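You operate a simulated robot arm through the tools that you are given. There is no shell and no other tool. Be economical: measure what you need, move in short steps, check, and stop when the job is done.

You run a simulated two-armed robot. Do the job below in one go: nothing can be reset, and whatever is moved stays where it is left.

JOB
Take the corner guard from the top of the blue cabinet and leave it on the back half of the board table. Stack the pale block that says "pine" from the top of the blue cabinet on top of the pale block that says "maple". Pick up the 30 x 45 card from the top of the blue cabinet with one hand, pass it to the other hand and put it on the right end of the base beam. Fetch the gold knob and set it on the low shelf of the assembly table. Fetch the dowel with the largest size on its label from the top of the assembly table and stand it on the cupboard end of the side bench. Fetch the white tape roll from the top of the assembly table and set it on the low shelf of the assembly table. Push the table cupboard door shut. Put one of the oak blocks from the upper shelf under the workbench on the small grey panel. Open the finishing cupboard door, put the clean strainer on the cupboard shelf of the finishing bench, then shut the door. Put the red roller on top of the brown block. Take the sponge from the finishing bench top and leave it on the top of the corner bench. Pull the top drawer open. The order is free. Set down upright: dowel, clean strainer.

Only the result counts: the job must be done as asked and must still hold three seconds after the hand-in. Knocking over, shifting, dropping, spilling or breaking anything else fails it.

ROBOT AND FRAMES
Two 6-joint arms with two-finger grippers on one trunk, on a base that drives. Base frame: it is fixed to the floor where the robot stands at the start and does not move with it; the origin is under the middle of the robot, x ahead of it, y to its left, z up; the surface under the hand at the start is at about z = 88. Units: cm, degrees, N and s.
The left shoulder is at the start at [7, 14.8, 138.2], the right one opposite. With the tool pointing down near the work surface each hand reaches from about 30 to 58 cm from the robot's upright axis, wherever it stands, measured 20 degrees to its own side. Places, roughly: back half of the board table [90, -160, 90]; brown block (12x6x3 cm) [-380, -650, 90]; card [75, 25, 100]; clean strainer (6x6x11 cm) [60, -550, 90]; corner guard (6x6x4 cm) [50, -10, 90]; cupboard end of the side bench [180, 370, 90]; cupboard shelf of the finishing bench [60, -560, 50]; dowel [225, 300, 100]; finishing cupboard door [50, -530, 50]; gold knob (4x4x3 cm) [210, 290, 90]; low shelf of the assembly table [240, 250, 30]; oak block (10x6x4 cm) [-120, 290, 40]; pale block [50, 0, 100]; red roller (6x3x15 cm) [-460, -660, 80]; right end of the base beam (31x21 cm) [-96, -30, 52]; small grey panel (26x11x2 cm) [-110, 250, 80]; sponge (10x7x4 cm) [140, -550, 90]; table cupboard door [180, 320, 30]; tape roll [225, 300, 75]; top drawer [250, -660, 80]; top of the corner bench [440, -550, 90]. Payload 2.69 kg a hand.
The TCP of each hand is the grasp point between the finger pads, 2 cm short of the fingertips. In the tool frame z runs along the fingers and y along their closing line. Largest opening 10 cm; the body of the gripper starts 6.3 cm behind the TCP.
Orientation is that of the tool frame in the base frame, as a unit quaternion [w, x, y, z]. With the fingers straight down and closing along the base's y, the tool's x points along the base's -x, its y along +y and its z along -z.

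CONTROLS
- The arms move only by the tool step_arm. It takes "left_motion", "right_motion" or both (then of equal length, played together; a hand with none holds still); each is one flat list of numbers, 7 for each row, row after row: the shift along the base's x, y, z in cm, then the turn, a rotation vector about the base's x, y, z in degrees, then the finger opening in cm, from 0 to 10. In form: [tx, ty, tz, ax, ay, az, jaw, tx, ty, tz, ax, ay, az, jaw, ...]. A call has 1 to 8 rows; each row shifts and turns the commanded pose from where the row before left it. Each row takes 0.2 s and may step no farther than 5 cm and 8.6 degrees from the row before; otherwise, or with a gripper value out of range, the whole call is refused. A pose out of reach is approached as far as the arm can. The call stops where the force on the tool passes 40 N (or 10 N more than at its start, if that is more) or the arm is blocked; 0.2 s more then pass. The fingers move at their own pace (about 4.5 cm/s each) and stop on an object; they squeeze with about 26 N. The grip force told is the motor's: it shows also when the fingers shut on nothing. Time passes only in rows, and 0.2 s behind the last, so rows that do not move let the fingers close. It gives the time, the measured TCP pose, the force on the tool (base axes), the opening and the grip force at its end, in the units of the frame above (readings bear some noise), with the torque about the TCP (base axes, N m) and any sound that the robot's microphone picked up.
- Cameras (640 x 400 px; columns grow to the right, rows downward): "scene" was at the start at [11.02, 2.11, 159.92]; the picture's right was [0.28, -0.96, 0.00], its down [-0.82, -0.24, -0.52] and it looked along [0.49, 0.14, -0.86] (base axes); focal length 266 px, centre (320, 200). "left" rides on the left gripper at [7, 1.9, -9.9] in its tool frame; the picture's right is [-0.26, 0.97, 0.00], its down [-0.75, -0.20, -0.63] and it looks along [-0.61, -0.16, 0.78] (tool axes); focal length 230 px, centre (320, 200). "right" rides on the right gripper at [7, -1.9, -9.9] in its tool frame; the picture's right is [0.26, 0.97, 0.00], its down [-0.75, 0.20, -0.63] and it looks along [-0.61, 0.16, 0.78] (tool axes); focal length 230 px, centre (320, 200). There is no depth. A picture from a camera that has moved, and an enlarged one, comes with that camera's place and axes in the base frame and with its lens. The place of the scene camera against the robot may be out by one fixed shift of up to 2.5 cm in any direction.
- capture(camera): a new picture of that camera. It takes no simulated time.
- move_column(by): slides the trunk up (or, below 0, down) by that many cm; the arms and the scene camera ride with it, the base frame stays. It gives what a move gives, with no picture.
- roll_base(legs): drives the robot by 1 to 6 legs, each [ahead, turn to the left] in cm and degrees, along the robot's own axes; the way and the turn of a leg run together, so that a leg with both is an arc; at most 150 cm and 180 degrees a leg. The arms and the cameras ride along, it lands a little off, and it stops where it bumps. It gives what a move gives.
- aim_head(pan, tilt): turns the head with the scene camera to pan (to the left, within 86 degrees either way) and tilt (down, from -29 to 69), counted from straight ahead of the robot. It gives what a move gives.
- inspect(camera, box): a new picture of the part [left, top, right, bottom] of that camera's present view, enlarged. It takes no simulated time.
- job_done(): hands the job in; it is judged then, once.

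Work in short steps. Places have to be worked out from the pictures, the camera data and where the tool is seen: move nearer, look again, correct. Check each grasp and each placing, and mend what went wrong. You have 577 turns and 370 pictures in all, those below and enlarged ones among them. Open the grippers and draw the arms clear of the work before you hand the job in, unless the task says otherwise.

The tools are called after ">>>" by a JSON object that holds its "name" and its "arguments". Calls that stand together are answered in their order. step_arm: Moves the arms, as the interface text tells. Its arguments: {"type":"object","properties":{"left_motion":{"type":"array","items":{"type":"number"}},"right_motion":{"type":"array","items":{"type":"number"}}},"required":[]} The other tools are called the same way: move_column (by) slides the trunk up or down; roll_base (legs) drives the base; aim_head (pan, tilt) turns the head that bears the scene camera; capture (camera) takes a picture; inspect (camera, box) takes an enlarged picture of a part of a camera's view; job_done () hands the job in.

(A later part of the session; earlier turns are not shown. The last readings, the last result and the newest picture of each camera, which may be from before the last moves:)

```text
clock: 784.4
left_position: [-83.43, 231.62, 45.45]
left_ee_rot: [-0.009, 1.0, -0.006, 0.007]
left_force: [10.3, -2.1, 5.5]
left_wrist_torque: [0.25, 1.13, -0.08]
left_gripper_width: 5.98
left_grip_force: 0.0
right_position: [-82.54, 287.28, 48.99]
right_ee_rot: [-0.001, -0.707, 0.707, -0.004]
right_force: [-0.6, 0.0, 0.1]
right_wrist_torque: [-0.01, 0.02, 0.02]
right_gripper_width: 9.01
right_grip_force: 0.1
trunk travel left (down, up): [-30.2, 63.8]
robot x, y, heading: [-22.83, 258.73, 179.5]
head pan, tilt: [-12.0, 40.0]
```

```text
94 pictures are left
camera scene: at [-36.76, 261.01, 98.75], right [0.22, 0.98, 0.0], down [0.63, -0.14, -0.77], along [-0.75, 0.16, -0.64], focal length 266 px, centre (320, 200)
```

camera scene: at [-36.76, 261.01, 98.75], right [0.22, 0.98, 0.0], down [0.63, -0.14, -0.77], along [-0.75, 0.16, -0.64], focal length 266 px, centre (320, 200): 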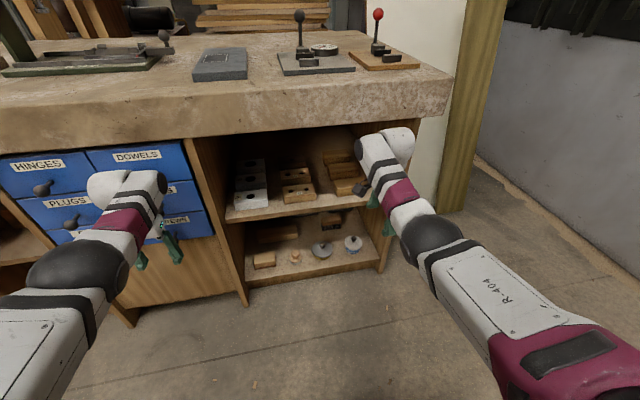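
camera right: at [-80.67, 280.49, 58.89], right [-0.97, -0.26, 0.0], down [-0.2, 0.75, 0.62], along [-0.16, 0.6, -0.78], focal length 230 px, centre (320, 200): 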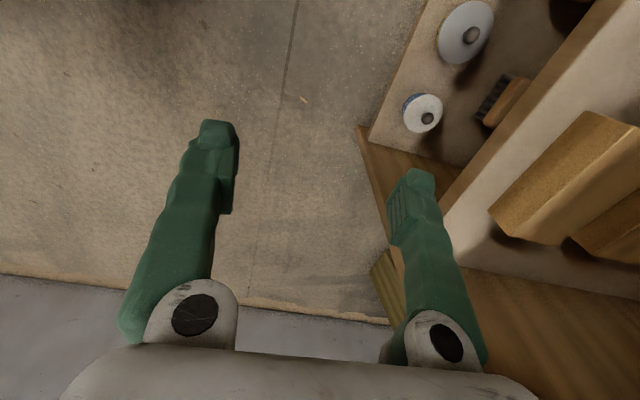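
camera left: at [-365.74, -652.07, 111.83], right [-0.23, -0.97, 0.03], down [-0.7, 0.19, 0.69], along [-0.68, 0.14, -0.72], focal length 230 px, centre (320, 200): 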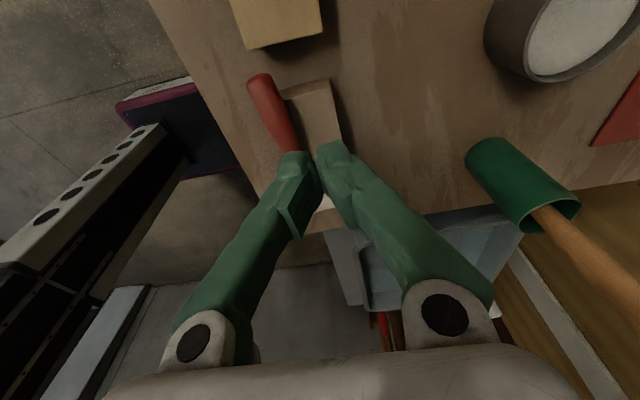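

The left hand touched the drawer front. Back off a little and swing the left hand out to the side.

>>> {"name": "roll_base", "arguments": {"legs": [[-8, 0]]}}

>>> {"name": "step_arm", "arguments": {"left_motion": [0, 0, 0, 0, 0, 0, 6, 0, 0, 0, 0, 0, 0, 6]}}

>>> {"name": "step_arm", "arguments": {"left_motion": [3, -3.8, 0, 0, 0, 0, 6, 3, -3.8, 0, 0, 0, 0, 6, 3, -3.8, 0, 0, 0, 0, 6, 3, -3.8, 0, 0, 0, 0, 6, 3, -3.8, 0, 0, 0, 0, 6, 3, -3.8, 0, 0, 0, 0, 6, 3, -3.8, 0, 0, 0, 0, 6, 3, -3, 0, 0, 0, 0, 6]}}

```text
clock: 785.5
left_position: [-75.79, 231.85, 45.26]
left_ee_rot: [-0.01, 1.0, -0.008, 0.007]
left_force: [0.4, -0.7, 0.0]
left_wrist_torque: [-0.03, -0.01, -0.01]
left_gripper_width: 5.98
left_grip_force: 0.0
right_position: [-74.7, 287.27, 48.87]
right_ee_rot: [0.0, 0.708, -0.707, 0.004]
right_force: [0.5, -0.1, 0.3]
right_wrist_torque: [-0.01, 0.01, 0.0]
right_gripper_width: 8.99
right_grip_force: 0.1
trunk travel left (down, up): [-30.2, 63.8]
robot x, y, heading: [-15.28, 258.87, 179.6]
head pan, tilt: [-12.0, 40.0]
```

```text
clock: 786.1
left_position: [-75.83, 231.77, 45.14]
left_ee_rot: [-0.01, 1.0, -0.007, 0.008]
left_force: [-0.1, -0.1, -0.6]
left_wrist_torque: [0.01, 0.0, 0.0]
left_gripper_width: 6.02
left_grip_force: 0.1
right_position: [-74.8, 287.28, 48.7]
right_ee_rot: [0.0, 0.707, -0.707, 0.004]
right_force: [-0.1, -0.2, 0.6]
right_wrist_torque: [0.0, 0.03, -0.02]
right_gripper_width: 9.0
right_grip_force: 0.1
trunk travel left (down, up): [-30.2, 63.8]
robot x, y, heading: [-15.2, 258.74, 179.3]
head pan, tilt: [-12.0, 40.0]
```

```text
clock: 787.9
left_position: [-58.3, 199.35, 43.66]
left_ee_rot: [-0.01, 1.0, -0.008, 0.007]
left_force: [-1.1, 0.4, -0.5]
left_wrist_torque: [-0.01, 0.0, 0.0]
left_gripper_width: 6.02
left_grip_force: 0.0
left hand out of reach, approached as far as the arm can: row 1, 2, 3, 4, 5
right_position: [-74.77, 287.15, 48.87]
right_ee_rot: [0.0, -0.707, 0.707, -0.004]
right_force: [-0.1, -0.2, 0.5]
right_wrist_torque: [0.01, 0.04, -0.02]
right_gripper_width: 8.99
right_grip_force: 0.0
trunk travel left (down, up): [-30.2, 63.8]
robot x, y, heading: [-15.62, 258.88, 179.6]
head pan, tilt: [-12.0, 40.0]
```

>>> {"name": "step_arm", "arguments": {"left_motion": [3.5, -1, 0, 0, 0, 0, 6, 3.5, -1, 0, 0, 0, 0, 6, 3.5, -1, 0, 0, 0, 0, 6, 3.5, -1, 0, 0, 0, 0, 6, 0, 0, 0, 0, 0, 0, 6]}}

>>> {"name": "roll_base", "arguments": {"legs": [[26, 0]]}}

>>> {"name": "step_arm", "arguments": {"right_motion": [0, 0, 0, 0, 0, 0, 9, 0, 0, 0, 0, 0, 0, 9]}}

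>>> {"name": "capture", "arguments": {"camera": "right"}}

```text
clock: 789.1
left_position: [-46.73, 192.21, 42.72]
left_ee_rot: [-0.01, 1.0, -0.008, 0.008]
left_force: [1.1, -0.4, -0.2]
left_wrist_torque: [0.02, 0.0, -0.01]
left_gripper_width: 6.0
left_grip_force: 0.0
left hand out of reach, approached as far as the arm can: row 1, 2, 3, 4
right_position: [-74.81, 287.37, 48.76]
right_ee_rot: [-0.001, 0.707, -0.707, 0.004]
right_force: [0.1, -0.2, -0.4]
right_wrist_torque: [0.01, 0.05, 0.01]
right_gripper_width: 8.99
right_grip_force: 0.1
trunk travel left (down, up): [-30.2, 63.8]
robot x, y, heading: [-15.26, 259.08, 179.6]
head pan, tilt: [-12.0, 40.0]
```

```text
clock: 790.9
left_position: [-71.31, 192.62, 42.73]
left_ee_rot: [-0.01, 1.0, -0.007, 0.008]
left_force: [-0.3, 0.1, 0.8]
left_wrist_torque: [0.01, -0.01, -0.01]
left_gripper_width: 6.01
left_grip_force: 0.1
right_position: [-98.54, 288.39, 47.19]
right_ee_rot: [0.015, -0.702, 0.712, -0.011]
right_force: [-0.4, 3.1, 11.6]
right_wrist_torque: [0.08, 0.62, -0.15]
right_gripper_width: 9.24
right_grip_force: 1.4
trunk travel left (down, up): [-30.2, 63.8]
robot x, y, heading: [-40.13, 259.25, 178.7]
head pan, tilt: [-12.0, 40.0]
stopped in leg 1: the force on the tool passed its limit at 84 N (the readings are from after the stop); the commanded pose is now the measured one
```

```text
clock: 791.5
left_position: [-71.39, 192.6, 42.63]
left_ee_rot: [-0.009, 1.0, -0.008, 0.01]
left_force: [-0.1, -0.2, -0.8]
left_wrist_torque: [-0.01, -0.01, 0.02]
left_gripper_width: 5.98
left_grip_force: 0.1
right_position: [-98.52, 288.29, 47.24]
right_ee_rot: [0.013, -0.701, 0.713, -0.013]
right_force: [-0.7, 3.5, 11.3]
right_wrist_torque: [0.14, 0.63, -0.19]
right_gripper_width: 9.26
right_grip_force: 1.5
trunk travel left (down, up): [-30.2, 63.8]
robot x, y, heading: [-39.88, 259.02, 179.0]
head pan, tilt: [-12.0, 40.0]
```

```text
93 pictures are left
camera right: at [-97.17, 281.38, 57.17], right [-0.97, -0.24, -0.04], down [-0.21, 0.75, 0.62], along [-0.12, 0.61, -0.78], focal length 230 px, centre (320, 200)
```

right: 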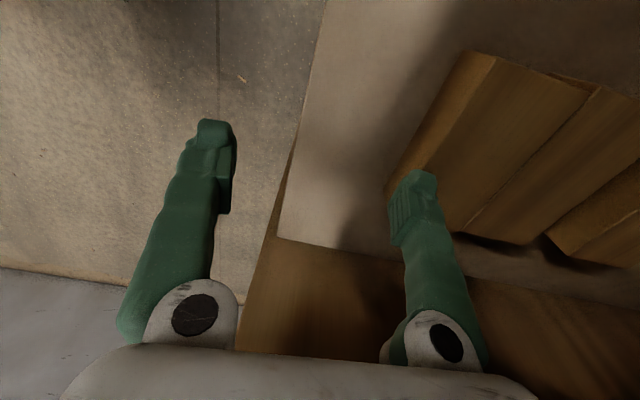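

The finger hit the block's front: the shelf is higher than estimated. Back out 8 cm and re-measure.

>>> {"name": "roll_base", "arguments": {"legs": [[-9, 0]]}}

>>> {"name": "step_arm", "arguments": {"right_motion": [0, 0, 0, 0, 0, 0, 9, 0, 0, 0, 0, 0, 0, 9]}}

>>> {"name": "capture", "arguments": {"camera": "right"}}

>>> {"name": "inspect", "arguments": {"camera": "scene", "box": [210, 120, 430, 280]}}

```text
clock: 792.6
left_position: [-61.69, 192.46, 43.03]
left_ee_rot: [-0.011, 1.0, -0.008, 0.003]
left_force: [0.3, 0.1, 0.8]
left_wrist_torque: [0.03, 0.04, 0.0]
left_gripper_width: 6.02
left_grip_force: 0.0
right_position: [-88.57, 288.16, 47.55]
right_ee_rot: [0.011, -0.701, 0.713, -0.01]
right_force: [0.2, 0.1, 0.1]
right_wrist_torque: [0.02, 0.02, 0.05]
right_gripper_width: 9.01
right_grip_force: 0.1
trunk travel left (down, up): [-30.2, 63.8]
robot x, y, heading: [-30.4, 258.89, 178.2]
head pan, tilt: [-12.0, 40.0]
```

```text
clock: 793.2
left_position: [-61.65, 192.46, 43.04]
left_ee_rot: [-0.011, 1.0, -0.007, 0.004]
left_force: [-0.2, 0.0, 0.9]
left_wrist_torque: [0.0, 0.01, 0.02]
left_gripper_width: 6.01
left_grip_force: 0.0
right_position: [-88.48, 288.12, 47.6]
right_ee_rot: [0.012, -0.7, 0.714, -0.009]
right_force: [0.2, 0.6, 0.6]
right_wrist_torque: [0.01, 0.0, 0.03]
right_gripper_width: 8.98
right_grip_force: 0.0
trunk travel left (down, up): [-30.2, 63.8]
robot x, y, heading: [-30.51, 259.41, 178.0]
head pan, tilt: [-12.0, 40.0]
```

```text
92 pictures are left
camera right: at [-87.11, 281.19, 57.49], right [-0.97, -0.24, -0.03], down [-0.21, 0.75, 0.62], along [-0.13, 0.61, -0.78], focal length 230 px, centre (320, 200)
```

right: 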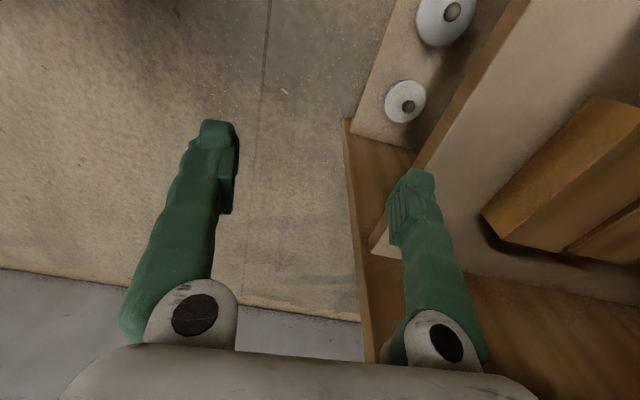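

```text
2.50 times, centred on (320, 200) of scene
camera zoom: at [-43.49, 261.35, 98.85], right [0.24, 0.97, 0.0], down [0.62, -0.15, -0.77], along [-0.75, 0.19, -0.64], focal length 664 px, centre (320, 200)
```

zoom: 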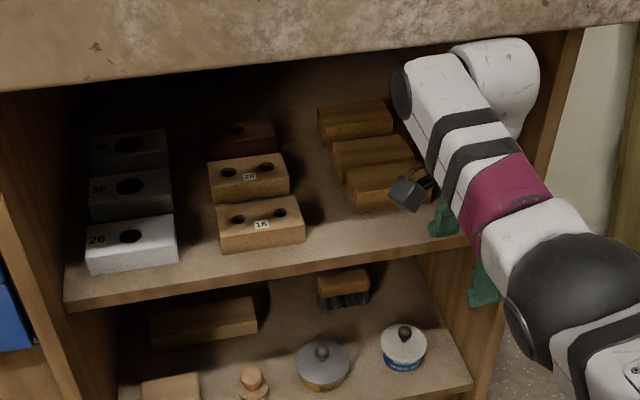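

The front block got nudged against the second one. I'll slide it sideways (+y) with closed fingers so one end is free to grip. First enter the gap between columns at y≈279.

>>> {"name": "step_arm", "arguments": {"right_motion": [0, -3, -0.7, 0, 0, 0, 4, 0, -3, -0.7, 0, 0, 0, 0, 0, -3, -0.7, 0, 0, 0, 0, 0, 0, 0, 0, 0, 0, 0]}}

>>> {"name": "roll_base", "arguments": {"legs": [[18, 1]]}}

>>> {"name": "step_arm", "arguments": {"right_motion": [0, 0, 0, 0, 0, 0, 0, 0, 0, 0, 0, 0, 0, 0]}}

>>> {"name": "capture", "arguments": {"camera": "right"}}

>>> {"name": "inspect", "arguments": {"camera": "scene", "box": [210, 120, 430, 280]}}

```text
clock: 794.2
left_position: [-61.91, 192.39, 42.67]
left_ee_rot: [-0.01, 1.0, -0.008, 0.009]
left_force: [-0.7, 0.1, -1.0]
left_wrist_torque: [-0.04, 0.01, 0.03]
left_gripper_width: 6.03
left_grip_force: 0.0
right_position: [-89.14, 279.21, 45.15]
right_ee_rot: [0.015, -0.7, 0.713, -0.013]
right_force: [0.8, 0.2, -0.1]
right_wrist_torque: [0.01, -0.01, 0.01]
right_gripper_width: 0.31
right_grip_force: 0.2
trunk travel left (down, up): [-30.2, 63.8]
robot x, y, heading: [-30.49, 258.97, 178.3]
head pan, tilt: [-12.0, 40.0]
```

```text
clock: 795.7
left_position: [-78.18, 191.98, 42.66]
left_ee_rot: [-0.011, 1.0, 0.004, 0.009]
left_force: [-0.1, -0.3, -0.2]
left_wrist_torque: [0.03, -0.03, -0.02]
left_gripper_width: 6.01
left_grip_force: 0.0
right_position: [-107.44, 277.99, 44.88]
right_ee_rot: [-0.016, 0.709, -0.705, 0.014]
right_force: [-0.6, 0.0, 0.5]
right_wrist_torque: [-0.02, 0.03, -0.01]
right_gripper_width: 0.02
right_grip_force: 26.0
trunk travel left (down, up): [-30.2, 63.8]
robot x, y, heading: [-48.33, 259.33, 179.6]
head pan, tilt: [-12.0, 40.0]
```

```text
clock: 796.3
left_position: [-78.17, 192.07, 42.73]
left_ee_rot: [-0.011, 1.0, 0.005, 0.008]
left_force: [0.1, 0.3, -1.5]
left_wrist_torque: [-0.04, -0.03, 0.0]
left_gripper_width: 6.0
left_grip_force: 0.0
right_position: [-107.39, 277.98, 45.02]
right_ee_rot: [-0.015, 0.709, -0.705, 0.014]
right_force: [-1.2, -0.8, -0.4]
right_wrist_torque: [-0.02, 0.01, 0.03]
right_gripper_width: 0.02
right_grip_force: 26.0
trunk travel left (down, up): [-30.2, 63.8]
robot x, y, heading: [-48.58, 259.3, 179.9]
head pan, tilt: [-12.0, 40.0]
```

```text
90 pictures are left
camera right: at [-105.85, 271.07, 55.02], right [-0.96, -0.26, -0.04], down [-0.23, 0.75, 0.62], along [-0.14, 0.61, -0.78], focal length 230 px, centre (320, 200)
```

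right: 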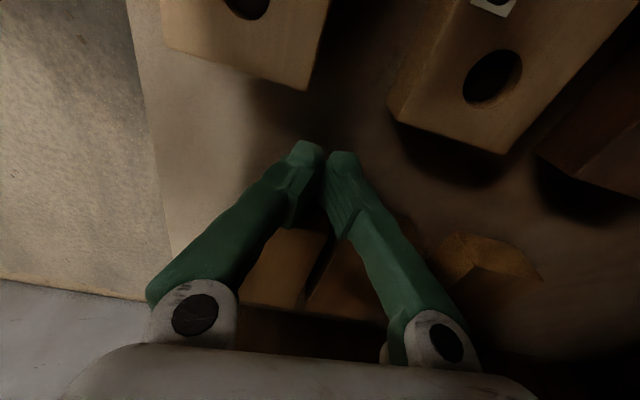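

```text
2.50 times, centred on (320, 200) of scene
camera zoom: at [-62.2, 261.3, 98.72], right [0.21, 0.98, 0.0], down [0.63, -0.14, -0.77], along [-0.75, 0.16, -0.64], focal length 664 px, centre (320, 200)
```

zoom: 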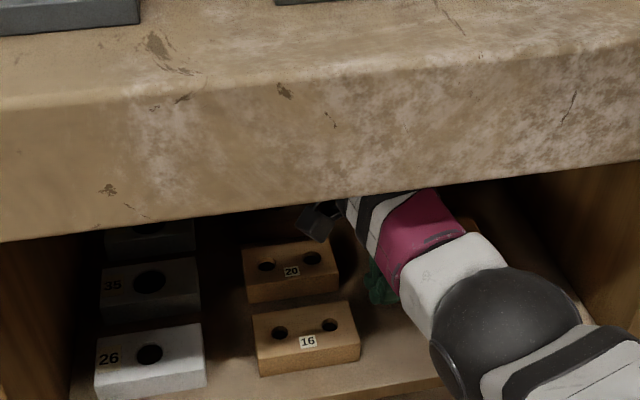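

Fingers are in the gap beside the oak blocks. Align x to the front block, lower, and slide it 5.5 cm in +y.

>>> {"name": "step_arm", "arguments": {"right_motion": [1.2, 0, -1.2, 0, 0, 0, 0, 0, 1.5, -0.3, 0, 0, 0, 0, 0, 1.5, 0, 0, 0, 0, 0, 0, 1.2, 0, 0, 0, 0, 0, 0, 1.2, 0, 0, 0, 0, 0, 0, 1.1, 0, 0, 0, 0, 0, 0, 1, 0, 0, 0, 0, 0, 0, 1, 0, 0, 0, 0, 0]}}

>>> {"name": "capture", "arguments": {"camera": "right"}}

```text
clock: 798.1
left_position: [-78.03, 192.05, 42.66]
left_ee_rot: [-0.011, 1.0, 0.005, 0.009]
left_force: [-1.4, -0.5, -0.4]
left_wrist_torque: [-0.02, -0.01, -0.04]
left_gripper_width: 6.0
left_grip_force: 0.0
right_position: [-106.16, 286.48, 43.68]
right_ee_rot: [-0.014, 0.71, -0.704, 0.013]
right_force: [0.8, -6.6, 7.3]
right_wrist_torque: [-0.12, 0.03, 0.05]
right_gripper_width: 0.01
right_grip_force: 26.1
trunk travel left (down, up): [-30.2, 63.8]
robot x, y, heading: [-48.17, 259.52, 179.8]
head pan, tilt: [-12.0, 40.0]
```

```text
88 pictures are left
camera right: at [-104.67, 279.54, 53.61], right [-0.96, -0.27, -0.04], down [-0.23, 0.75, 0.62], along [-0.14, 0.61, -0.78], focal length 230 px, centre (320, 200)
```

right: 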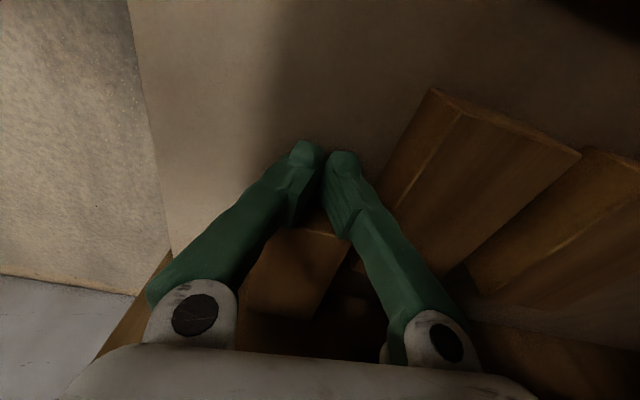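

Block slid; its +y end is now free. Raise, open, move over that end (y≈295) and descend.

>>> {"name": "step_arm", "arguments": {"right_motion": [0, -0.5, 2, 0, 0, 0, 0, 0, 0, 4, 0, 0, 0, 4, 0, 3, 0, 0, 0, 0, 8.5, 0, 3, 0, 0, 0, 0, 8.5, 0, 2.8, 0, 0, 0, 0, 8.5, 0, 0, 0, 0, 0, 0, 8.5]}}

>>> {"name": "capture", "arguments": {"camera": "right"}}

```text
clock: 799.0
left_position: [-77.45, 191.39, 42.42]
left_ee_rot: [-0.011, 1.0, 0.012, 0.013]
left_force: [1.1, -0.7, 0.2]
left_wrist_torque: [0.01, 0.06, 0.0]
left_gripper_width: 6.01
left_grip_force: 0.0
right_position: [-105.63, 287.82, 47.27]
right_ee_rot: [-0.032, 0.722, -0.69, 0.043]
right_force: [18.4, -3.3, 45.7]
right_wrist_torque: [0.01, 1.24, 0.08]
right_gripper_width: 5.03
right_grip_force: 0.0
trunk travel left (down, up): [-30.2, 63.8]
robot x, y, heading: [-48.43, 259.02, -178.2]
head pan, tilt: [-12.0, 40.0]
stopped in row 4 (right hand): the force on the tool passed its limit at 43 N (the readings are from after the stop); the commanded pose is now the measured one
```

```text
87 pictures are left
camera right: at [-104.7, 281.19, 57.35], right [-0.95, -0.3, -0.1], down [-0.3, 0.75, 0.59], along [-0.11, 0.59, -0.8], focal length 230 px, centre (320, 200)
```

right: 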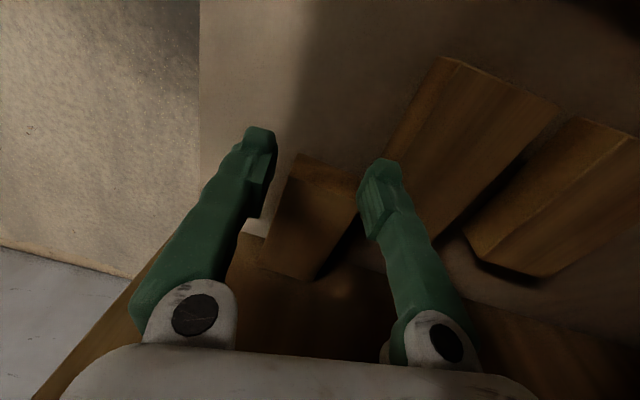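

>>> {"name": "step_arm", "arguments": {"right_motion": [0, 0, 1.5, 0, 0, 0, 5, 0, 0, 1.5, 0, 0, 0, 6, 0, 0, 1, 0, 0, 0, 8.5, 0, 0, 0, 0, 0, 0, 8.5, 0, 0, 0, 0, 0, 0, 8.5]}}

>>> {"name": "capture", "arguments": {"camera": "right"}}

```text
clock: 800.5
left_position: [-77.47, 191.6, 42.7]
left_ee_rot: [-0.012, 1.0, 0.01, 0.01]
left_force: [0.4, -0.6, 0.7]
left_wrist_torque: [0.0, 0.04, 0.02]
left_gripper_width: 5.99
left_grip_force: 0.1
right_position: [-104.22, 287.96, 47.38]
right_ee_rot: [-0.053, 0.719, -0.689, 0.074]
right_force: [10.1, -7.3, 50.9]
right_wrist_torque: [0.14, 2.5, 0.24]
right_gripper_width: 8.21
right_grip_force: 0.1
right hand out of reach, approached as far as the arm can: row 3
trunk travel left (down, up): [-30.2, 63.8]
robot x, y, heading: [-48.21, 259.09, -177.9]
head pan, tilt: [-12.0, 40.0]
stopped in row 5 (right hand): the arm was blocked; the commanded pose is now the measured one
```

```text
86 pictures are left
camera right: at [-104.05, 281.45, 57.62], right [-0.94, -0.3, -0.16], down [-0.34, 0.76, 0.56], along [-0.05, 0.58, -0.81], focal length 230 px, centre (320, 200)
```

right: 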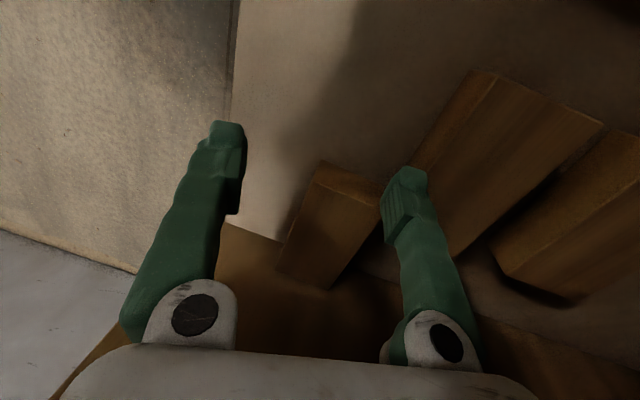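

The wrist is limited by the bench underside; a vertical hand won't clear the blocks. Back out and switch to a pitched hand (pointing in and down).

>>> {"name": "step_arm", "arguments": {"right_motion": [0, -2, -0.5, 0, 0, 0, 3, 0, -2, 0, 0, 0, 0, 0]}}

>>> {"name": "roll_base", "arguments": {"legs": [[-32, 0]]}}

>>> {"name": "step_arm", "arguments": {"right_motion": [0, 0, 0, 0, 0, 0, 3, 0, 0, 0, 0, 0, 0, 3]}}

>>> {"name": "inspect", "arguments": {"camera": "scene", "box": [210, 120, 430, 280]}}

```text
clock: 800.8
left_position: [-77.69, 191.68, 42.61]
left_ee_rot: [-0.01, 1.0, 0.009, 0.01]
left_force: [-0.2, 0.3, 0.3]
left_wrist_torque: [-0.03, 0.0, -0.01]
left_gripper_width: 5.98
left_grip_force: 0.2
right_position: [-104.56, 287.85, 47.2]
right_ee_rot: [-0.046, 0.717, -0.692, 0.071]
right_force: [-4.1, -10.4, 21.6]
right_wrist_torque: [-0.05, 1.12, 0.37]
right_gripper_width: 5.76
right_grip_force: 3.8
trunk travel left (down, up): [-30.2, 63.8]
robot x, y, heading: [-48.89, 258.94, -177.9]
head pan, tilt: [-12.0, 40.0]
stopped in row 1 (right hand): the force on the tool passed its limit at 67 N (the readings are from after the stop); the commanded pose is now the measured one
```

```text
clock: 802.9
left_position: [-46.53, 193.04, 42.74]
left_ee_rot: [-0.01, 1.0, 0.007, 0.009]
left_force: [0.9, 0.5, 0.6]
left_wrist_torque: [0.01, 0.02, -0.01]
left_gripper_width: 5.98
left_grip_force: 0.0
right_position: [-73.23, 289.04, 47.29]
right_ee_rot: [-0.045, 0.716, -0.694, 0.068]
right_force: [0.0, -1.0, 0.0]
right_wrist_torque: [0.01, -0.01, 0.0]
right_gripper_width: 3.0
right_grip_force: 0.0
trunk travel left (down, up): [-30.2, 63.8]
robot x, y, heading: [-17.27, 260.71, -178.2]
head pan, tilt: [-12.0, 40.0]
```

```text
clock: 803.5
left_position: [-46.58, 192.88, 42.57]
left_ee_rot: [-0.01, 1.0, 0.007, 0.008]
left_force: [-0.3, -0.3, 0.1]
left_wrist_torque: [0.02, -0.01, 0.01]
left_gripper_width: 6.01
left_grip_force: 0.1
right_position: [-73.18, 288.99, 47.35]
right_ee_rot: [-0.046, 0.715, -0.694, 0.069]
right_force: [0.8, 0.1, 0.7]
right_wrist_torque: [0.0, 0.0, 0.01]
right_gripper_width: 2.99
right_grip_force: 0.1
trunk travel left (down, up): [-30.2, 63.8]
robot x, y, heading: [-17.39, 259.84, -177.9]
head pan, tilt: [-12.0, 40.0]
```

```text
2.50 times, centred on (320, 200) of scene
camera zoom: at [-31.07, 261.79, 98.72], right [0.17, 0.98, 0.0], down [0.63, -0.11, -0.77], along [-0.75, 0.13, -0.64], focal length 664 px, centre (320, 200)
```

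zoom: 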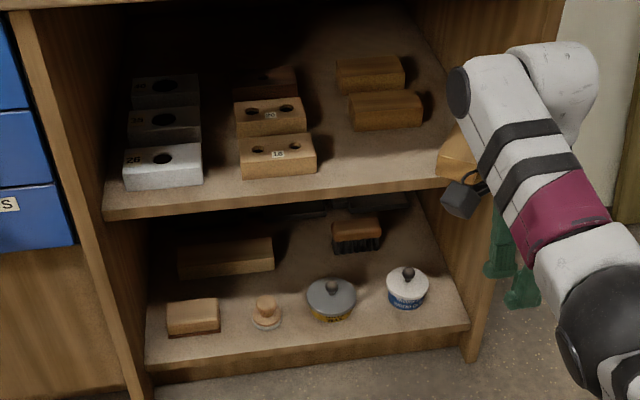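

The front oak block has been dragged to the shelf's front right corner. Look with the right camera.

>>> {"name": "capture", "arguments": {"camera": "right"}}

```text
84 pictures are left
camera right: at [-72.89, 282.6, 57.66], right [-0.95, -0.29, -0.15], down [-0.32, 0.76, 0.56], along [-0.05, 0.58, -0.81], focal length 230 px, centre (320, 200)
```

right: 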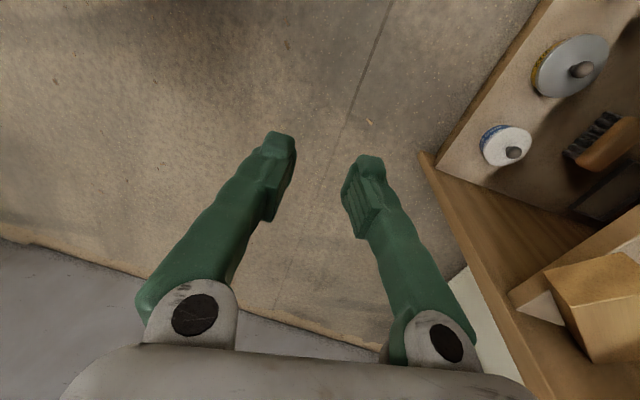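

Reorient the right hand to a pitched pose (pointing in, 50° down), closing along y.

>>> {"name": "step_arm", "arguments": {"right_motion": [0.3, 0, 0.5, 2.1, 3.35, 7.24, 5, 0.3, 0, 0.5, 2.1, 3.35, 7.24, 5, 0.3, 0, 0.5, 2.1, 3.35, 7.24, 5, 0, 0, 0.5, 2.1, 3.35, 7.24, 5, 0, 0, 0.5, 2.1, 3.35, 7.24, 8, 0, 0, 0.5, 2.1, 3.35, 7.24, 8, 0, 0, 0, 2.1, 3.35, 7.24, 8, 0, 0, 0, 2.1, 3.35, 7.24, 8]}}

>>> {"name": "step_arm", "arguments": {"right_motion": [0, 0, 0, 2.1, 3.35, 7.24, 8, 0, 0, 0, 2.1, 3.35, 7.24, 8, 0, 0, 0, 2.1, 3.35, 7.24, 8, 0, 0, 0, 2.1, 3.35, 7.24, 8, 0, 0, 0, 0, 0, 0, 8]}}

>>> {"name": "capture", "arguments": {"camera": "right"}}

>>> {"name": "inspect", "arguments": {"camera": "scene", "box": [300, 140, 440, 240]}}

```text
clock: 805.3
left_position: [-46.52, 192.89, 42.79]
left_ee_rot: [-0.01, 1.0, 0.008, 0.008]
left_force: [-0.1, 0.2, -0.7]
left_wrist_torque: [0.04, -0.02, -0.01]
left_gripper_width: 5.99
left_grip_force: 0.1
right_position: [-74.0, 289.39, 49.51]
right_ee_rot: [-0.017, 0.94, -0.259, -0.219]
right_force: [0.6, 0.3, 0.0]
right_wrist_torque: [0.0, 0.01, 0.0]
right_gripper_width: 8.03
right_grip_force: 0.0
right hand out of reach, approached as far as the arm can: row 1, 2, 3
trunk travel left (down, up): [-30.2, 63.8]
robot x, y, heading: [-16.92, 260.62, -178.0]
head pan, tilt: [-12.0, 40.0]
```

```text
clock: 806.5
left_position: [-46.63, 192.96, 42.7]
left_ee_rot: [-0.011, 1.0, 0.008, 0.008]
left_force: [0.1, 0.4, -0.5]
left_wrist_torque: [-0.02, 0.02, 0.01]
left_gripper_width: 5.96
left_grip_force: 0.0
right_position: [-73.97, 289.4, 49.52]
right_ee_rot: [-0.001, 0.94, 0.0, -0.341]
right_force: [0.0, 0.2, -0.4]
right_wrist_torque: [-0.04, 0.02, 0.0]
right_gripper_width: 8.0
right_grip_force: 0.1
trunk travel left (down, up): [-30.2, 63.8]
robot x, y, heading: [-17.38, 260.19, -178.0]
head pan, tilt: [-12.0, 40.0]
```

```text
83 pictures are left
camera right: at [-62.31, 291.37, 52.65], right [0.2, -0.97, -0.17], down [-0.17, -0.2, 0.96], along [-0.97, -0.16, -0.2], focal length 230 px, centre (320, 200)
```

right: 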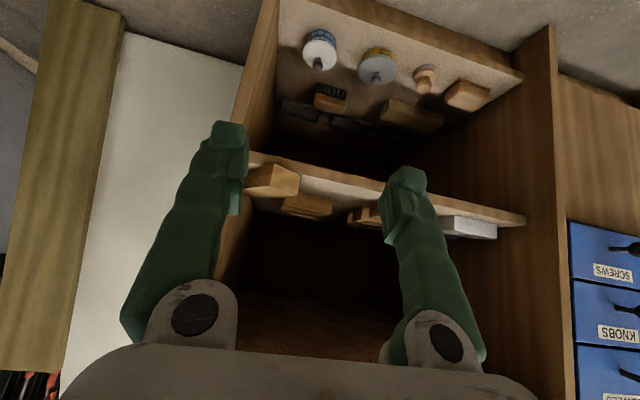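

```text
4.00 times, centred on (370, 190) of scene
camera zoom: at [-31.07, 261.79, 98.72], right [0.17, 0.98, 0.0], down [0.63, -0.11, -0.77], along [-0.75, 0.13, -0.64], focal length 1062 px, centre (120, 240)
```

zoom: 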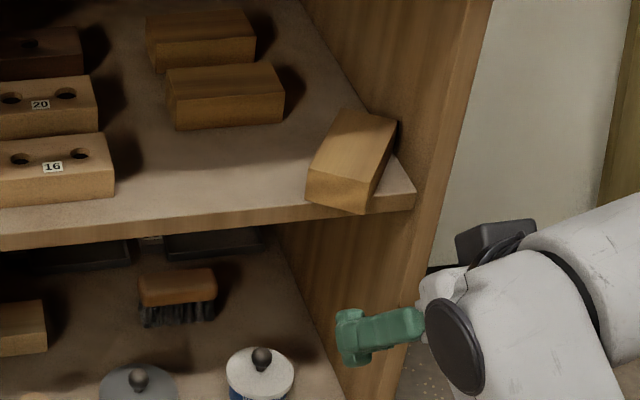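

The block now sits at the front right corner, long axis pointing inward (~30° toward the wall). Yaw the hand −30° and approach.

>>> {"name": "step_arm", "arguments": {"right_motion": [0, 0, 0.5, 0, 0, -7.5, 9, 0, 0, 0.5, 0, 0, -7.5, 9, 0, 0, 0.5, 0, 0, -7.5, 9, 0, 0, 0, 0, 0, -7.5, 9, 0, 0, 0, 0, 0, 0, 9]}}

>>> {"name": "roll_base", "arguments": {"legs": [[14, 0]]}}

>>> {"name": "step_arm", "arguments": {"right_motion": [0, 0, 0, 0, 0, 0, 9, 0, 0, 0, 0, 0, 0, 9]}}

>>> {"name": "capture", "arguments": {"camera": "right"}}

```text
clock: 807.7
left_position: [-46.58, 192.95, 42.77]
left_ee_rot: [-0.012, 1.0, 0.007, 0.008]
left_force: [0.1, -0.5, -0.7]
left_wrist_torque: [-0.02, 0.0, -0.04]
left_gripper_width: 6.01
left_grip_force: 0.1
right_position: [-74.02, 289.5, 51.06]
right_ee_rot: [-0.089, 0.907, -0.245, -0.329]
right_force: [-0.2, -0.6, 0.7]
right_wrist_torque: [0.01, 0.0, 0.02]
right_gripper_width: 9.01
right_grip_force: 0.0
trunk travel left (down, up): [-30.2, 63.8]
robot x, y, heading: [-17.24, 260.6, -178.2]
head pan, tilt: [-12.0, 40.0]
```

```text
clock: 809.0
left_position: [-59.83, 192.41, 42.59]
left_ee_rot: [-0.011, 1.0, 0.008, 0.009]
left_force: [0.5, 0.5, 0.2]
left_wrist_torque: [0.01, -0.05, -0.03]
left_gripper_width: 6.02
left_grip_force: 0.1
right_position: [-87.44, 288.77, 50.93]
right_ee_rot: [-0.088, 0.908, -0.243, -0.329]
right_force: [-0.3, -0.6, 0.3]
right_wrist_torque: [-0.04, -0.04, 0.04]
right_gripper_width: 9.01
right_grip_force: 0.0
trunk travel left (down, up): [-30.2, 63.8]
robot x, y, heading: [-30.52, 259.51, -177.6]
head pan, tilt: [-12.0, 40.0]
```

```text
clock: 809.6
left_position: [-59.87, 192.36, 42.6]
left_ee_rot: [-0.011, 1.0, 0.008, 0.008]
left_force: [0.2, 0.0, -0.2]
left_wrist_torque: [0.01, -0.02, 0.0]
left_gripper_width: 6.0
left_grip_force: 0.0
right_position: [-87.41, 288.9, 50.98]
right_ee_rot: [-0.089, 0.908, -0.243, -0.329]
right_force: [1.3, 0.2, 0.1]
right_wrist_torque: [-0.01, 0.02, 0.0]
right_gripper_width: 9.0
right_grip_force: 0.1
trunk travel left (down, up): [-30.2, 63.8]
robot x, y, heading: [-30.78, 259.81, -177.9]
head pan, tilt: [-12.0, 40.0]
```

```text
81 pictures are left
camera right: at [-76.41, 284.67, 54.12], right [-0.31, -0.94, -0.17], down [-0.25, -0.09, 0.96], along [-0.92, 0.34, -0.21], focal length 230 px, centre (320, 200)
```

right: 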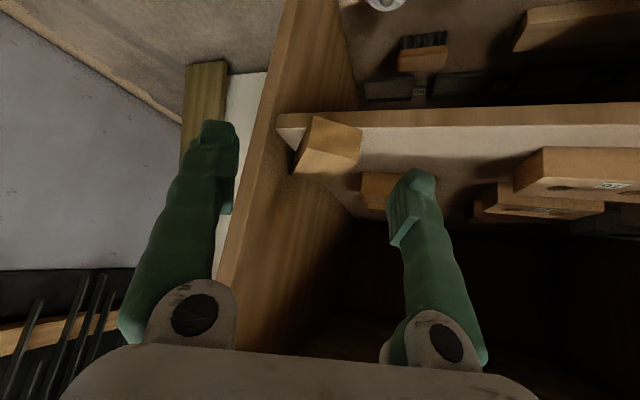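

Block front centre ≈[−98, 292]. Approach along the hand's direction.

>>> {"name": "step_arm", "arguments": {"right_motion": [-3.2, 1, -0.8, 0, 0, 0, 9.5, -3.2, 1, -0.9, 0, 0, 0, 9.5, -3.2, 1, -0.9, 0, 0, 0, 9.5, 0, 0, 0, 0, 0, 0, 9.5]}}

>>> {"name": "capture", "arguments": {"camera": "right"}}

```text
clock: 810.6
left_position: [-59.79, 192.29, 42.74]
left_ee_rot: [-0.01, 1.0, 0.009, 0.01]
left_force: [-0.3, -0.4, -0.7]
left_wrist_torque: [-0.03, 0.0, 0.0]
left_gripper_width: 6.03
left_grip_force: 0.1
right_position: [-97.22, 291.82, 48.44]
right_ee_rot: [-0.088, 0.908, -0.243, -0.33]
right_force: [-0.2, -0.4, 0.2]
right_wrist_torque: [-0.03, 0.03, 0.03]
right_gripper_width: 9.51
right_grip_force: 0.1
trunk travel left (down, up): [-30.2, 63.8]
robot x, y, heading: [-30.5, 259.83, -177.9]
head pan, tilt: [-12.0, 40.0]
```

```text
80 pictures are left
camera right: at [-86.19, 287.73, 51.55], right [-0.31, -0.94, -0.16], down [-0.25, -0.09, 0.96], along [-0.92, 0.34, -0.21], focal length 230 px, centre (320, 200)
```

right: 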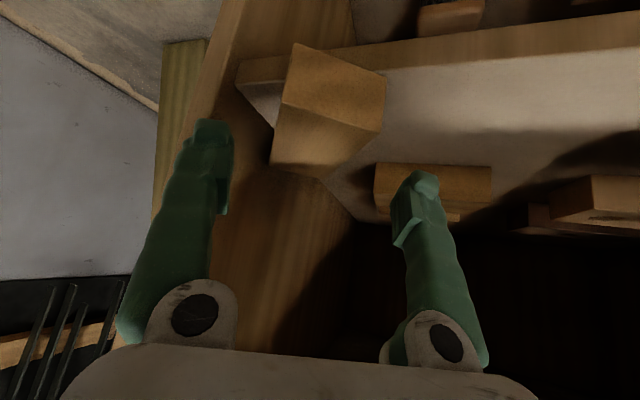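

>>> {"name": "step_arm", "arguments": {"right_motion": [-1.2, 0.3, -1.4, 0, 0, 0, 9.7, -1.2, 0.5, -1.5, 0, 0, 0, 9.7, -1.2, 0.6, -1.5, 0, 0, 0, 9.7, 0, 0, 0, 0, 0, 0, 7, 0, 0, 0, 0, 0, 0, 4, 0, 0, 0, 0, 0, 0, 3, 0, 0, 0, 0, 0, 0, 3]}}

>>> {"name": "capture", "arguments": {"camera": "right"}}

```text
clock: 812.2
left_position: [-59.78, 192.3, 42.69]
left_ee_rot: [-0.01, 1.0, 0.009, 0.008]
left_force: [-0.7, -0.4, -0.2]
left_wrist_torque: [-0.02, 0.02, -0.02]
left_gripper_width: 6.03
left_grip_force: 0.1
right_position: [-100.64, 293.17, 44.1]
right_ee_rot: [-0.089, 0.908, -0.244, -0.33]
right_force: [-0.5, 0.8, 3.6]
right_wrist_torque: [0.05, 0.05, -0.04]
right_gripper_width: 5.12
right_grip_force: 26.5
trunk travel left (down, up): [-30.2, 63.8]
robot x, y, heading: [-30.63, 259.86, -178.0]
head pan, tilt: [-12.0, 40.0]
```

```text
79 pictures are left
camera right: at [-89.63, 289.14, 47.32], right [-0.31, -0.94, -0.17], down [-0.25, -0.09, 0.96], along [-0.92, 0.34, -0.2], focal length 230 px, centre (320, 200)
```

right: 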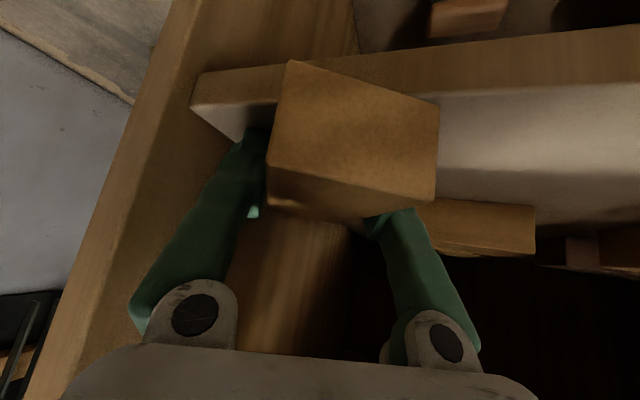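

Oak block gripped (5.1 cm). Lift slightly and back out.

>>> {"name": "step_arm", "arguments": {"right_motion": [0, -0.3, 1, 0, 0, 0, 3, 0.5, -0.3, 1, 0, 0, 0, 3, 0, 0, 0, 0, 0, 0, 3]}}

>>> {"name": "roll_base", "arguments": {"legs": [[-28, 0]]}}

>>> {"name": "step_arm", "arguments": {"right_motion": [0, 0, 0, 0, 0, 0, 3, 0, 0, 0, 0, 0, 0, 3]}}

>>> {"name": "move_column", "arguments": {"by": 40}}

>>> {"name": "move_column", "arguments": {"by": 18}}

>>> {"name": "capture", "arguments": {"camera": "scene"}}

```text
clock: 813.0
left_position: [-59.8, 192.34, 42.64]
left_ee_rot: [-0.01, 1.0, 0.008, 0.009]
left_force: [-0.5, 0.2, -0.8]
left_wrist_torque: [0.02, 0.0, 0.02]
left_gripper_width: 6.01
left_grip_force: 0.0
right_position: [-100.04, 292.8, 46.1]
right_ee_rot: [-0.087, 0.909, -0.242, -0.329]
right_force: [-0.5, -0.3, -1.0]
right_wrist_torque: [-0.01, 0.0, -0.04]
right_gripper_width: 5.11
right_grip_force: 25.7
trunk travel left (down, up): [-30.2, 63.8]
robot x, y, heading: [-30.61, 259.9, -177.7]
head pan, tilt: [-12.0, 40.0]
```

```text
clock: 814.9
left_position: [-32.4, 193.41, 42.74]
left_ee_rot: [-0.011, 1.0, 0.006, 0.009]
left_force: [0.4, 0.0, -0.9]
left_wrist_torque: [0.01, 0.02, 0.0]
left_gripper_width: 5.99
left_grip_force: 0.0
right_position: [-72.33, 294.03, 46.17]
right_ee_rot: [-0.089, 0.908, -0.245, -0.329]
right_force: [-0.1, 0.2, -1.5]
right_wrist_torque: [0.0, 0.02, 0.02]
right_gripper_width: 5.08
right_grip_force: 26.0
trunk travel left (down, up): [-30.2, 63.8]
robot x, y, heading: [-3.24, 260.51, -178.2]
head pan, tilt: [-12.0, 40.0]
```

```text
clock: 815.5
left_position: [-32.49, 193.64, 42.67]
left_ee_rot: [-0.011, 1.0, 0.006, 0.008]
left_force: [-0.3, 1.0, 0.0]
left_wrist_torque: [0.01, -0.03, 0.01]
left_gripper_width: 6.04
left_grip_force: 0.1
right_position: [-72.27, 294.11, 46.17]
right_ee_rot: [-0.089, 0.908, -0.245, -0.329]
right_force: [0.0, -0.1, -1.8]
right_wrist_torque: [0.01, -0.01, 0.02]
right_gripper_width: 5.09
right_grip_force: 26.0
trunk travel left (down, up): [-30.2, 63.8]
robot x, y, heading: [-2.77, 261.0, -178.1]
head pan, tilt: [-12.0, 40.0]
```

```text
clock: 819.4
left_position: [-32.43, 193.44, 82.63]
left_ee_rot: [-0.012, 1.0, 0.007, 0.009]
left_force: [-0.5, 0.1, -0.6]
left_wrist_torque: [-0.01, 0.0, -0.02]
left_gripper_width: 6.02
left_grip_force: 0.1
right_position: [-72.28, 293.91, 86.08]
right_ee_rot: [-0.088, 0.908, -0.245, -0.329]
right_force: [-0.2, 0.5, -1.3]
right_wrist_torque: [0.01, 0.04, 0.04]
right_gripper_width: 5.08
right_grip_force: 25.7
trunk travel left (down, up): [-70.2, 23.8]
robot x, y, heading: [-2.85, 260.57, -177.8]
head pan, tilt: [-12.0, 40.0]
```

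```text
clock: 821.4
left_position: [-32.61, 193.53, 100.7]
left_ee_rot: [-0.01, 1.0, 0.007, 0.009]
left_force: [-0.1, -0.4, -0.2]
left_wrist_torque: [0.0, -0.02, 0.03]
left_gripper_width: 5.99
left_grip_force: 0.0
right_position: [-72.31, 294.03, 104.11]
right_ee_rot: [-0.089, 0.908, -0.245, -0.329]
right_force: [-0.3, 0.6, -1.3]
right_wrist_torque: [0.01, 0.0, -0.04]
right_gripper_width: 5.09
right_grip_force: 26.2
trunk travel left (down, up): [-88.2, 5.8]
robot x, y, heading: [-2.98, 260.75, -178.3]
head pan, tilt: [-12.0, 40.0]
```

```text
78 pictures are left
camera scene: at [-16.94, 262.31, 156.71], right [0.18, 0.98, 0.0], down [0.63, -0.11, -0.77], along [-0.75, 0.14, -0.64], focal length 266 px, centre (320, 200)
```

scene: 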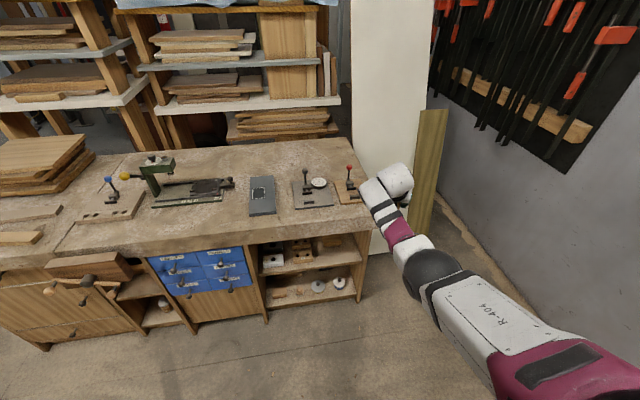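

Move the block in front of the grey panel (y≈254), turning it parallel to x.

>>> {"name": "step_arm", "arguments": {"right_motion": [0, -4.9, 0, 0, 0, 4, 3, 0, -4.9, 0, 0, 0, 4, 3, 0, -4.9, 0, 0, 0, 4, 3, 0, -4.9, 0, 0, 0, 4, 3, 0, -4.9, 0, 0, 0, 4, 3, 0, -4.9, 0, 0, 0, 4, 3, 0, -4.9, 0, 0, 0, 4, 3, 0, -4.9, 0, 0, 0, 4, 3]}}

>>> {"name": "roll_base", "arguments": {"legs": [[26, 0]]}}

>>> {"name": "step_arm", "arguments": {"right_motion": [0, 0, 0, 0, 0, 0, 3, 0, 0, 0, 0, 0, 0, 3]}}

>>> {"name": "capture", "arguments": {"camera": "scene"}}

>>> {"name": "capture", "arguments": {"camera": "right"}}

```text
clock: 823.1
left_position: [-32.37, 193.37, 100.64]
left_ee_rot: [-0.011, 1.0, 0.007, 0.009]
left_force: [0.6, -0.4, -0.8]
left_wrist_torque: [0.0, 0.01, -0.02]
left_gripper_width: 6.01
left_grip_force: 0.0
right_position: [-70.68, 257.54, 104.43]
right_ee_rot: [0.004, 0.94, 0.009, -0.341]
right_force: [-0.2, 0.5, -1.0]
right_wrist_torque: [0.02, 0.0, -0.01]
right_gripper_width: 5.1
right_grip_force: 25.8
right hand out of reach, approached as far as the arm can: row 7, 8
trunk travel left (down, up): [-88.2, 5.8]
robot x, y, heading: [-3.19, 260.59, -177.8]
head pan, tilt: [-12.0, 40.0]
```

```text
clock: 825.0
left_position: [-58.86, 192.99, 100.73]
left_ee_rot: [-0.011, 1.0, 0.002, 0.007]
left_force: [-0.1, 0.4, -0.1]
left_wrist_torque: [0.03, 0.05, 0.0]
left_gripper_width: 5.99
left_grip_force: 0.0
right_position: [-96.46, 257.69, 104.58]
right_ee_rot: [0.002, 0.94, 0.004, -0.342]
right_force: [0.6, 0.4, -0.8]
right_wrist_torque: [0.01, 0.01, 0.0]
right_gripper_width: 5.11
right_grip_force: 25.6
trunk travel left (down, up): [-88.2, 5.8]
robot x, y, heading: [-29.19, 260.18, -178.7]
head pan, tilt: [-12.0, 40.0]
```

```text
clock: 825.6
left_position: [-59.13, 193.03, 100.72]
left_ee_rot: [-0.011, 1.0, 0.002, 0.008]
left_force: [0.0, -0.4, 0.6]
left_wrist_torque: [0.01, 0.02, 0.03]
left_gripper_width: 5.99
left_grip_force: 0.1
right_position: [-96.61, 257.82, 104.41]
right_ee_rot: [0.001, 0.94, 0.004, -0.341]
right_force: [-0.6, -0.7, -1.5]
right_wrist_torque: [0.0, -0.01, -0.01]
right_gripper_width: 5.11
right_grip_force: 26.1
trunk travel left (down, up): [-88.2, 5.8]
robot x, y, heading: [-29.34, 260.02, -178.6]
head pan, tilt: [-12.0, 40.0]
```

```text
77 pictures are left
camera scene: at [-42.73, 261.74, 156.74], right [0.19, 0.98, 0.0], down [0.63, -0.12, -0.77], along [-0.75, 0.14, -0.64], focal length 266 px, centre (320, 200)
```

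scene: 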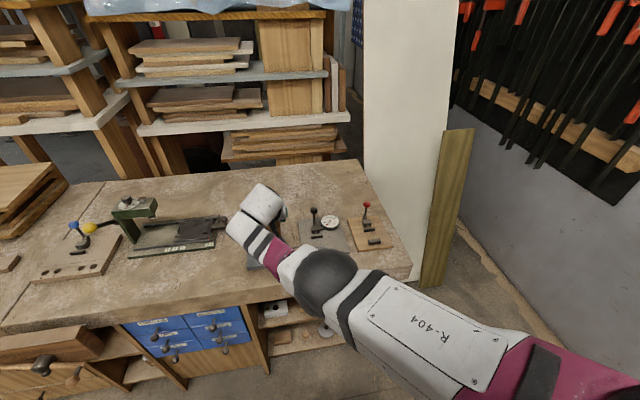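

```text
76 pictures are left
camera right: at [-85.03, 259.8, 107.56], right [0.21, -0.96, -0.17], down [-0.17, -0.2, 0.96], along [-0.96, -0.17, -0.21], focal length 230 px, centre (320, 200)
```

right: 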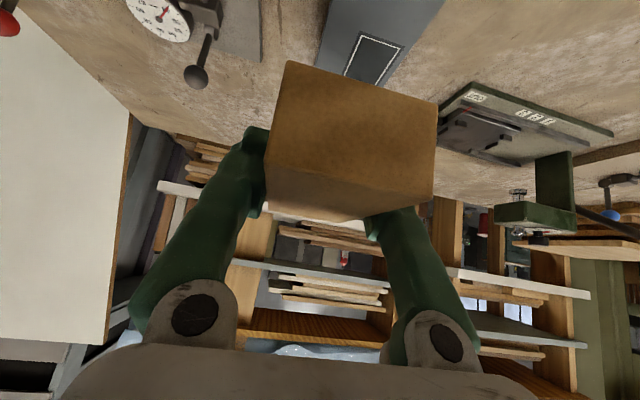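

>>> {"name": "roll_base", "arguments": {"legs": [[8, 3]]}}

>>> {"name": "step_arm", "arguments": {"right_motion": [0, 0, 0, 0, 0, 0, 3, 0, 0, 0, 0, 0, 0, 3]}}

>>> {"name": "capture", "arguments": {"camera": "right"}}

```text
clock: 826.7
left_position: [-64.27, 190.35, 101.18]
left_ee_rot: [-0.002, 1.0, 0.018, -0.001]
left_force: [-0.2, 1.2, 0.2]
left_wrist_torque: [-0.05, 0.0, -0.01]
left_gripper_width: 6.0
left_grip_force: 0.0
right_position: [-105.54, 253.14, 104.05]
right_ee_rot: [0.011, 0.94, 0.027, -0.34]
right_force: [-0.8, -0.1, -2.5]
right_wrist_torque: [0.01, 0.0, -0.02]
right_gripper_width: 5.12
right_grip_force: 26.3
trunk travel left (down, up): [-88.2, 5.8]
robot x, y, heading: [-36.99, 259.84, -175.9]
head pan, tilt: [-12.0, 40.0]
```

```text
clock: 827.3
left_position: [-64.15, 190.28, 101.12]
left_ee_rot: [-0.002, 1.0, 0.016, -0.005]
left_force: [-1.7, 0.1, 1.1]
left_wrist_torque: [0.0, -0.19, -0.03]
left_gripper_width: 5.97
left_grip_force: 0.0
right_position: [-104.95, 253.24, 104.2]
right_ee_rot: [0.009, 0.939, 0.026, -0.343]
right_force: [-1.1, 0.0, -1.9]
right_wrist_torque: [0.01, -0.01, -0.01]
right_gripper_width: 5.09
right_grip_force: 26.1
trunk travel left (down, up): [-88.2, 5.8]
robot x, y, heading: [-37.28, 259.58, -176.0]
head pan, tilt: [-12.0, 40.0]
```

```text
75 pictures are left
camera right: at [-93.33, 255.91, 107.38], right [0.25, -0.95, -0.17], down [-0.16, -0.21, 0.97], along [-0.96, -0.21, -0.2], focal length 230 px, centre (320, 200)
```

right: 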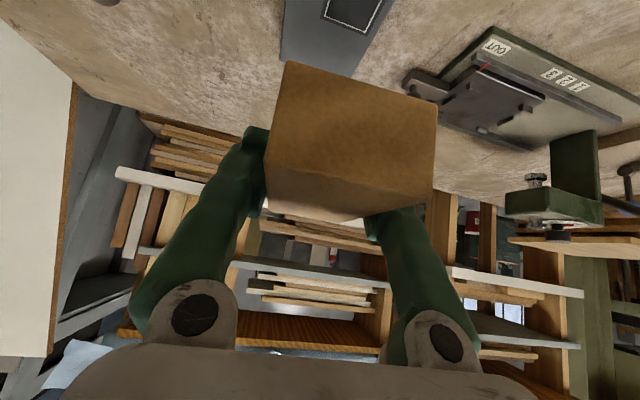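

Adjust (+2.4, +1.2) and lower onto the panel to contact.

>>> {"name": "step_arm", "arguments": {"right_motion": [1.2, 0.6, -3, 0, 0, 0, 3, 1.2, 0.6, -3, 0, 0, 0, 3, 0, 0, -3, 0, 0, 0, 3, 0, 0, -1.2, 0, 0, 0, 3, 0, 0, -0.6, 0, 0, 0, 3, 0, 0, -0.6, 0, 0, 0, 3, 0, 0, -0.6, 0, 0, 0, 3]}}

>>> {"name": "capture", "arguments": {"camera": "right"}}

```text
clock: 828.9
left_position: [-63.19, 190.34, 101.48]
left_ee_rot: [0.0, 1.0, 0.016, -0.008]
left_force: [-0.3, 0.2, -0.6]
left_wrist_torque: [0.01, 0.05, 0.0]
left_gripper_width: 6.0
left_grip_force: 0.2
right_position: [-100.4, 255.31, 93.5]
right_ee_rot: [0.01, 0.937, 0.026, -0.348]
right_force: [0.2, -0.7, -1.1]
right_wrist_torque: [0.01, 0.01, -0.01]
right_gripper_width: 5.09
right_grip_force: 25.8
right hand out of reach, approached as far as the arm can: row 4, 7
trunk travel left (down, up): [-88.2, 5.8]
robot x, y, heading: [-37.2, 259.62, -175.5]
head pan, tilt: [-12.0, 40.0]
```

```text
74 pictures are left
camera right: at [-88.89, 257.87, 96.39], right [0.25, -0.95, -0.17], down [-0.15, -0.21, 0.97], along [-0.96, -0.22, -0.19], focal length 230 px, centre (320, 200)
```

right: 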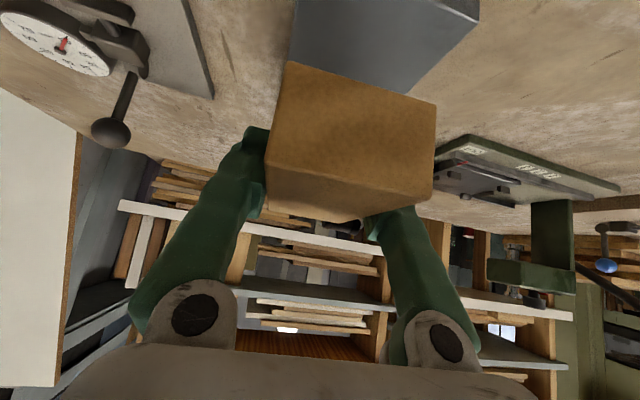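

>>> {"name": "move_column", "arguments": {"by": -1.2}}

>>> {"name": "move_column", "arguments": {"by": -1}}

```text
clock: 829.5
left_position: [-63.22, 190.37, 100.17]
left_ee_rot: [0.0, 1.0, 0.017, -0.009]
left_force: [0.0, 0.4, 0.0]
left_wrist_torque: [-0.01, 0.0, -0.03]
left_gripper_width: 6.01
left_grip_force: 0.0
right_position: [-100.52, 255.23, 92.12]
right_ee_rot: [0.009, 0.937, 0.026, -0.347]
right_force: [-0.6, -0.6, -1.4]
right_wrist_torque: [0.01, 0.02, -0.03]
right_gripper_width: 5.07
right_grip_force: 26.3
trunk travel left (down, up): [-87.0, 7.0]
robot x, y, heading: [-36.95, 259.83, -175.5]
head pan, tilt: [-12.0, 40.0]
```

```text
clock: 830.0
left_position: [-63.21, 190.13, 99.18]
left_ee_rot: [-0.001, 1.0, 0.016, -0.008]
left_force: [-0.5, -0.4, 0.3]
left_wrist_torque: [0.01, 0.0, 0.01]
left_gripper_width: 5.99
left_grip_force: 0.1
right_position: [-100.45, 255.34, 91.06]
right_ee_rot: [0.01, 0.937, 0.026, -0.347]
right_force: [0.3, 0.8, -1.4]
right_wrist_torque: [0.0, 0.03, 0.01]
right_gripper_width: 5.1
right_grip_force: 26.1
trunk travel left (down, up): [-86.0, 8.0]
robot x, y, heading: [-36.77, 259.75, -175.9]
head pan, tilt: [-12.0, 40.0]
```

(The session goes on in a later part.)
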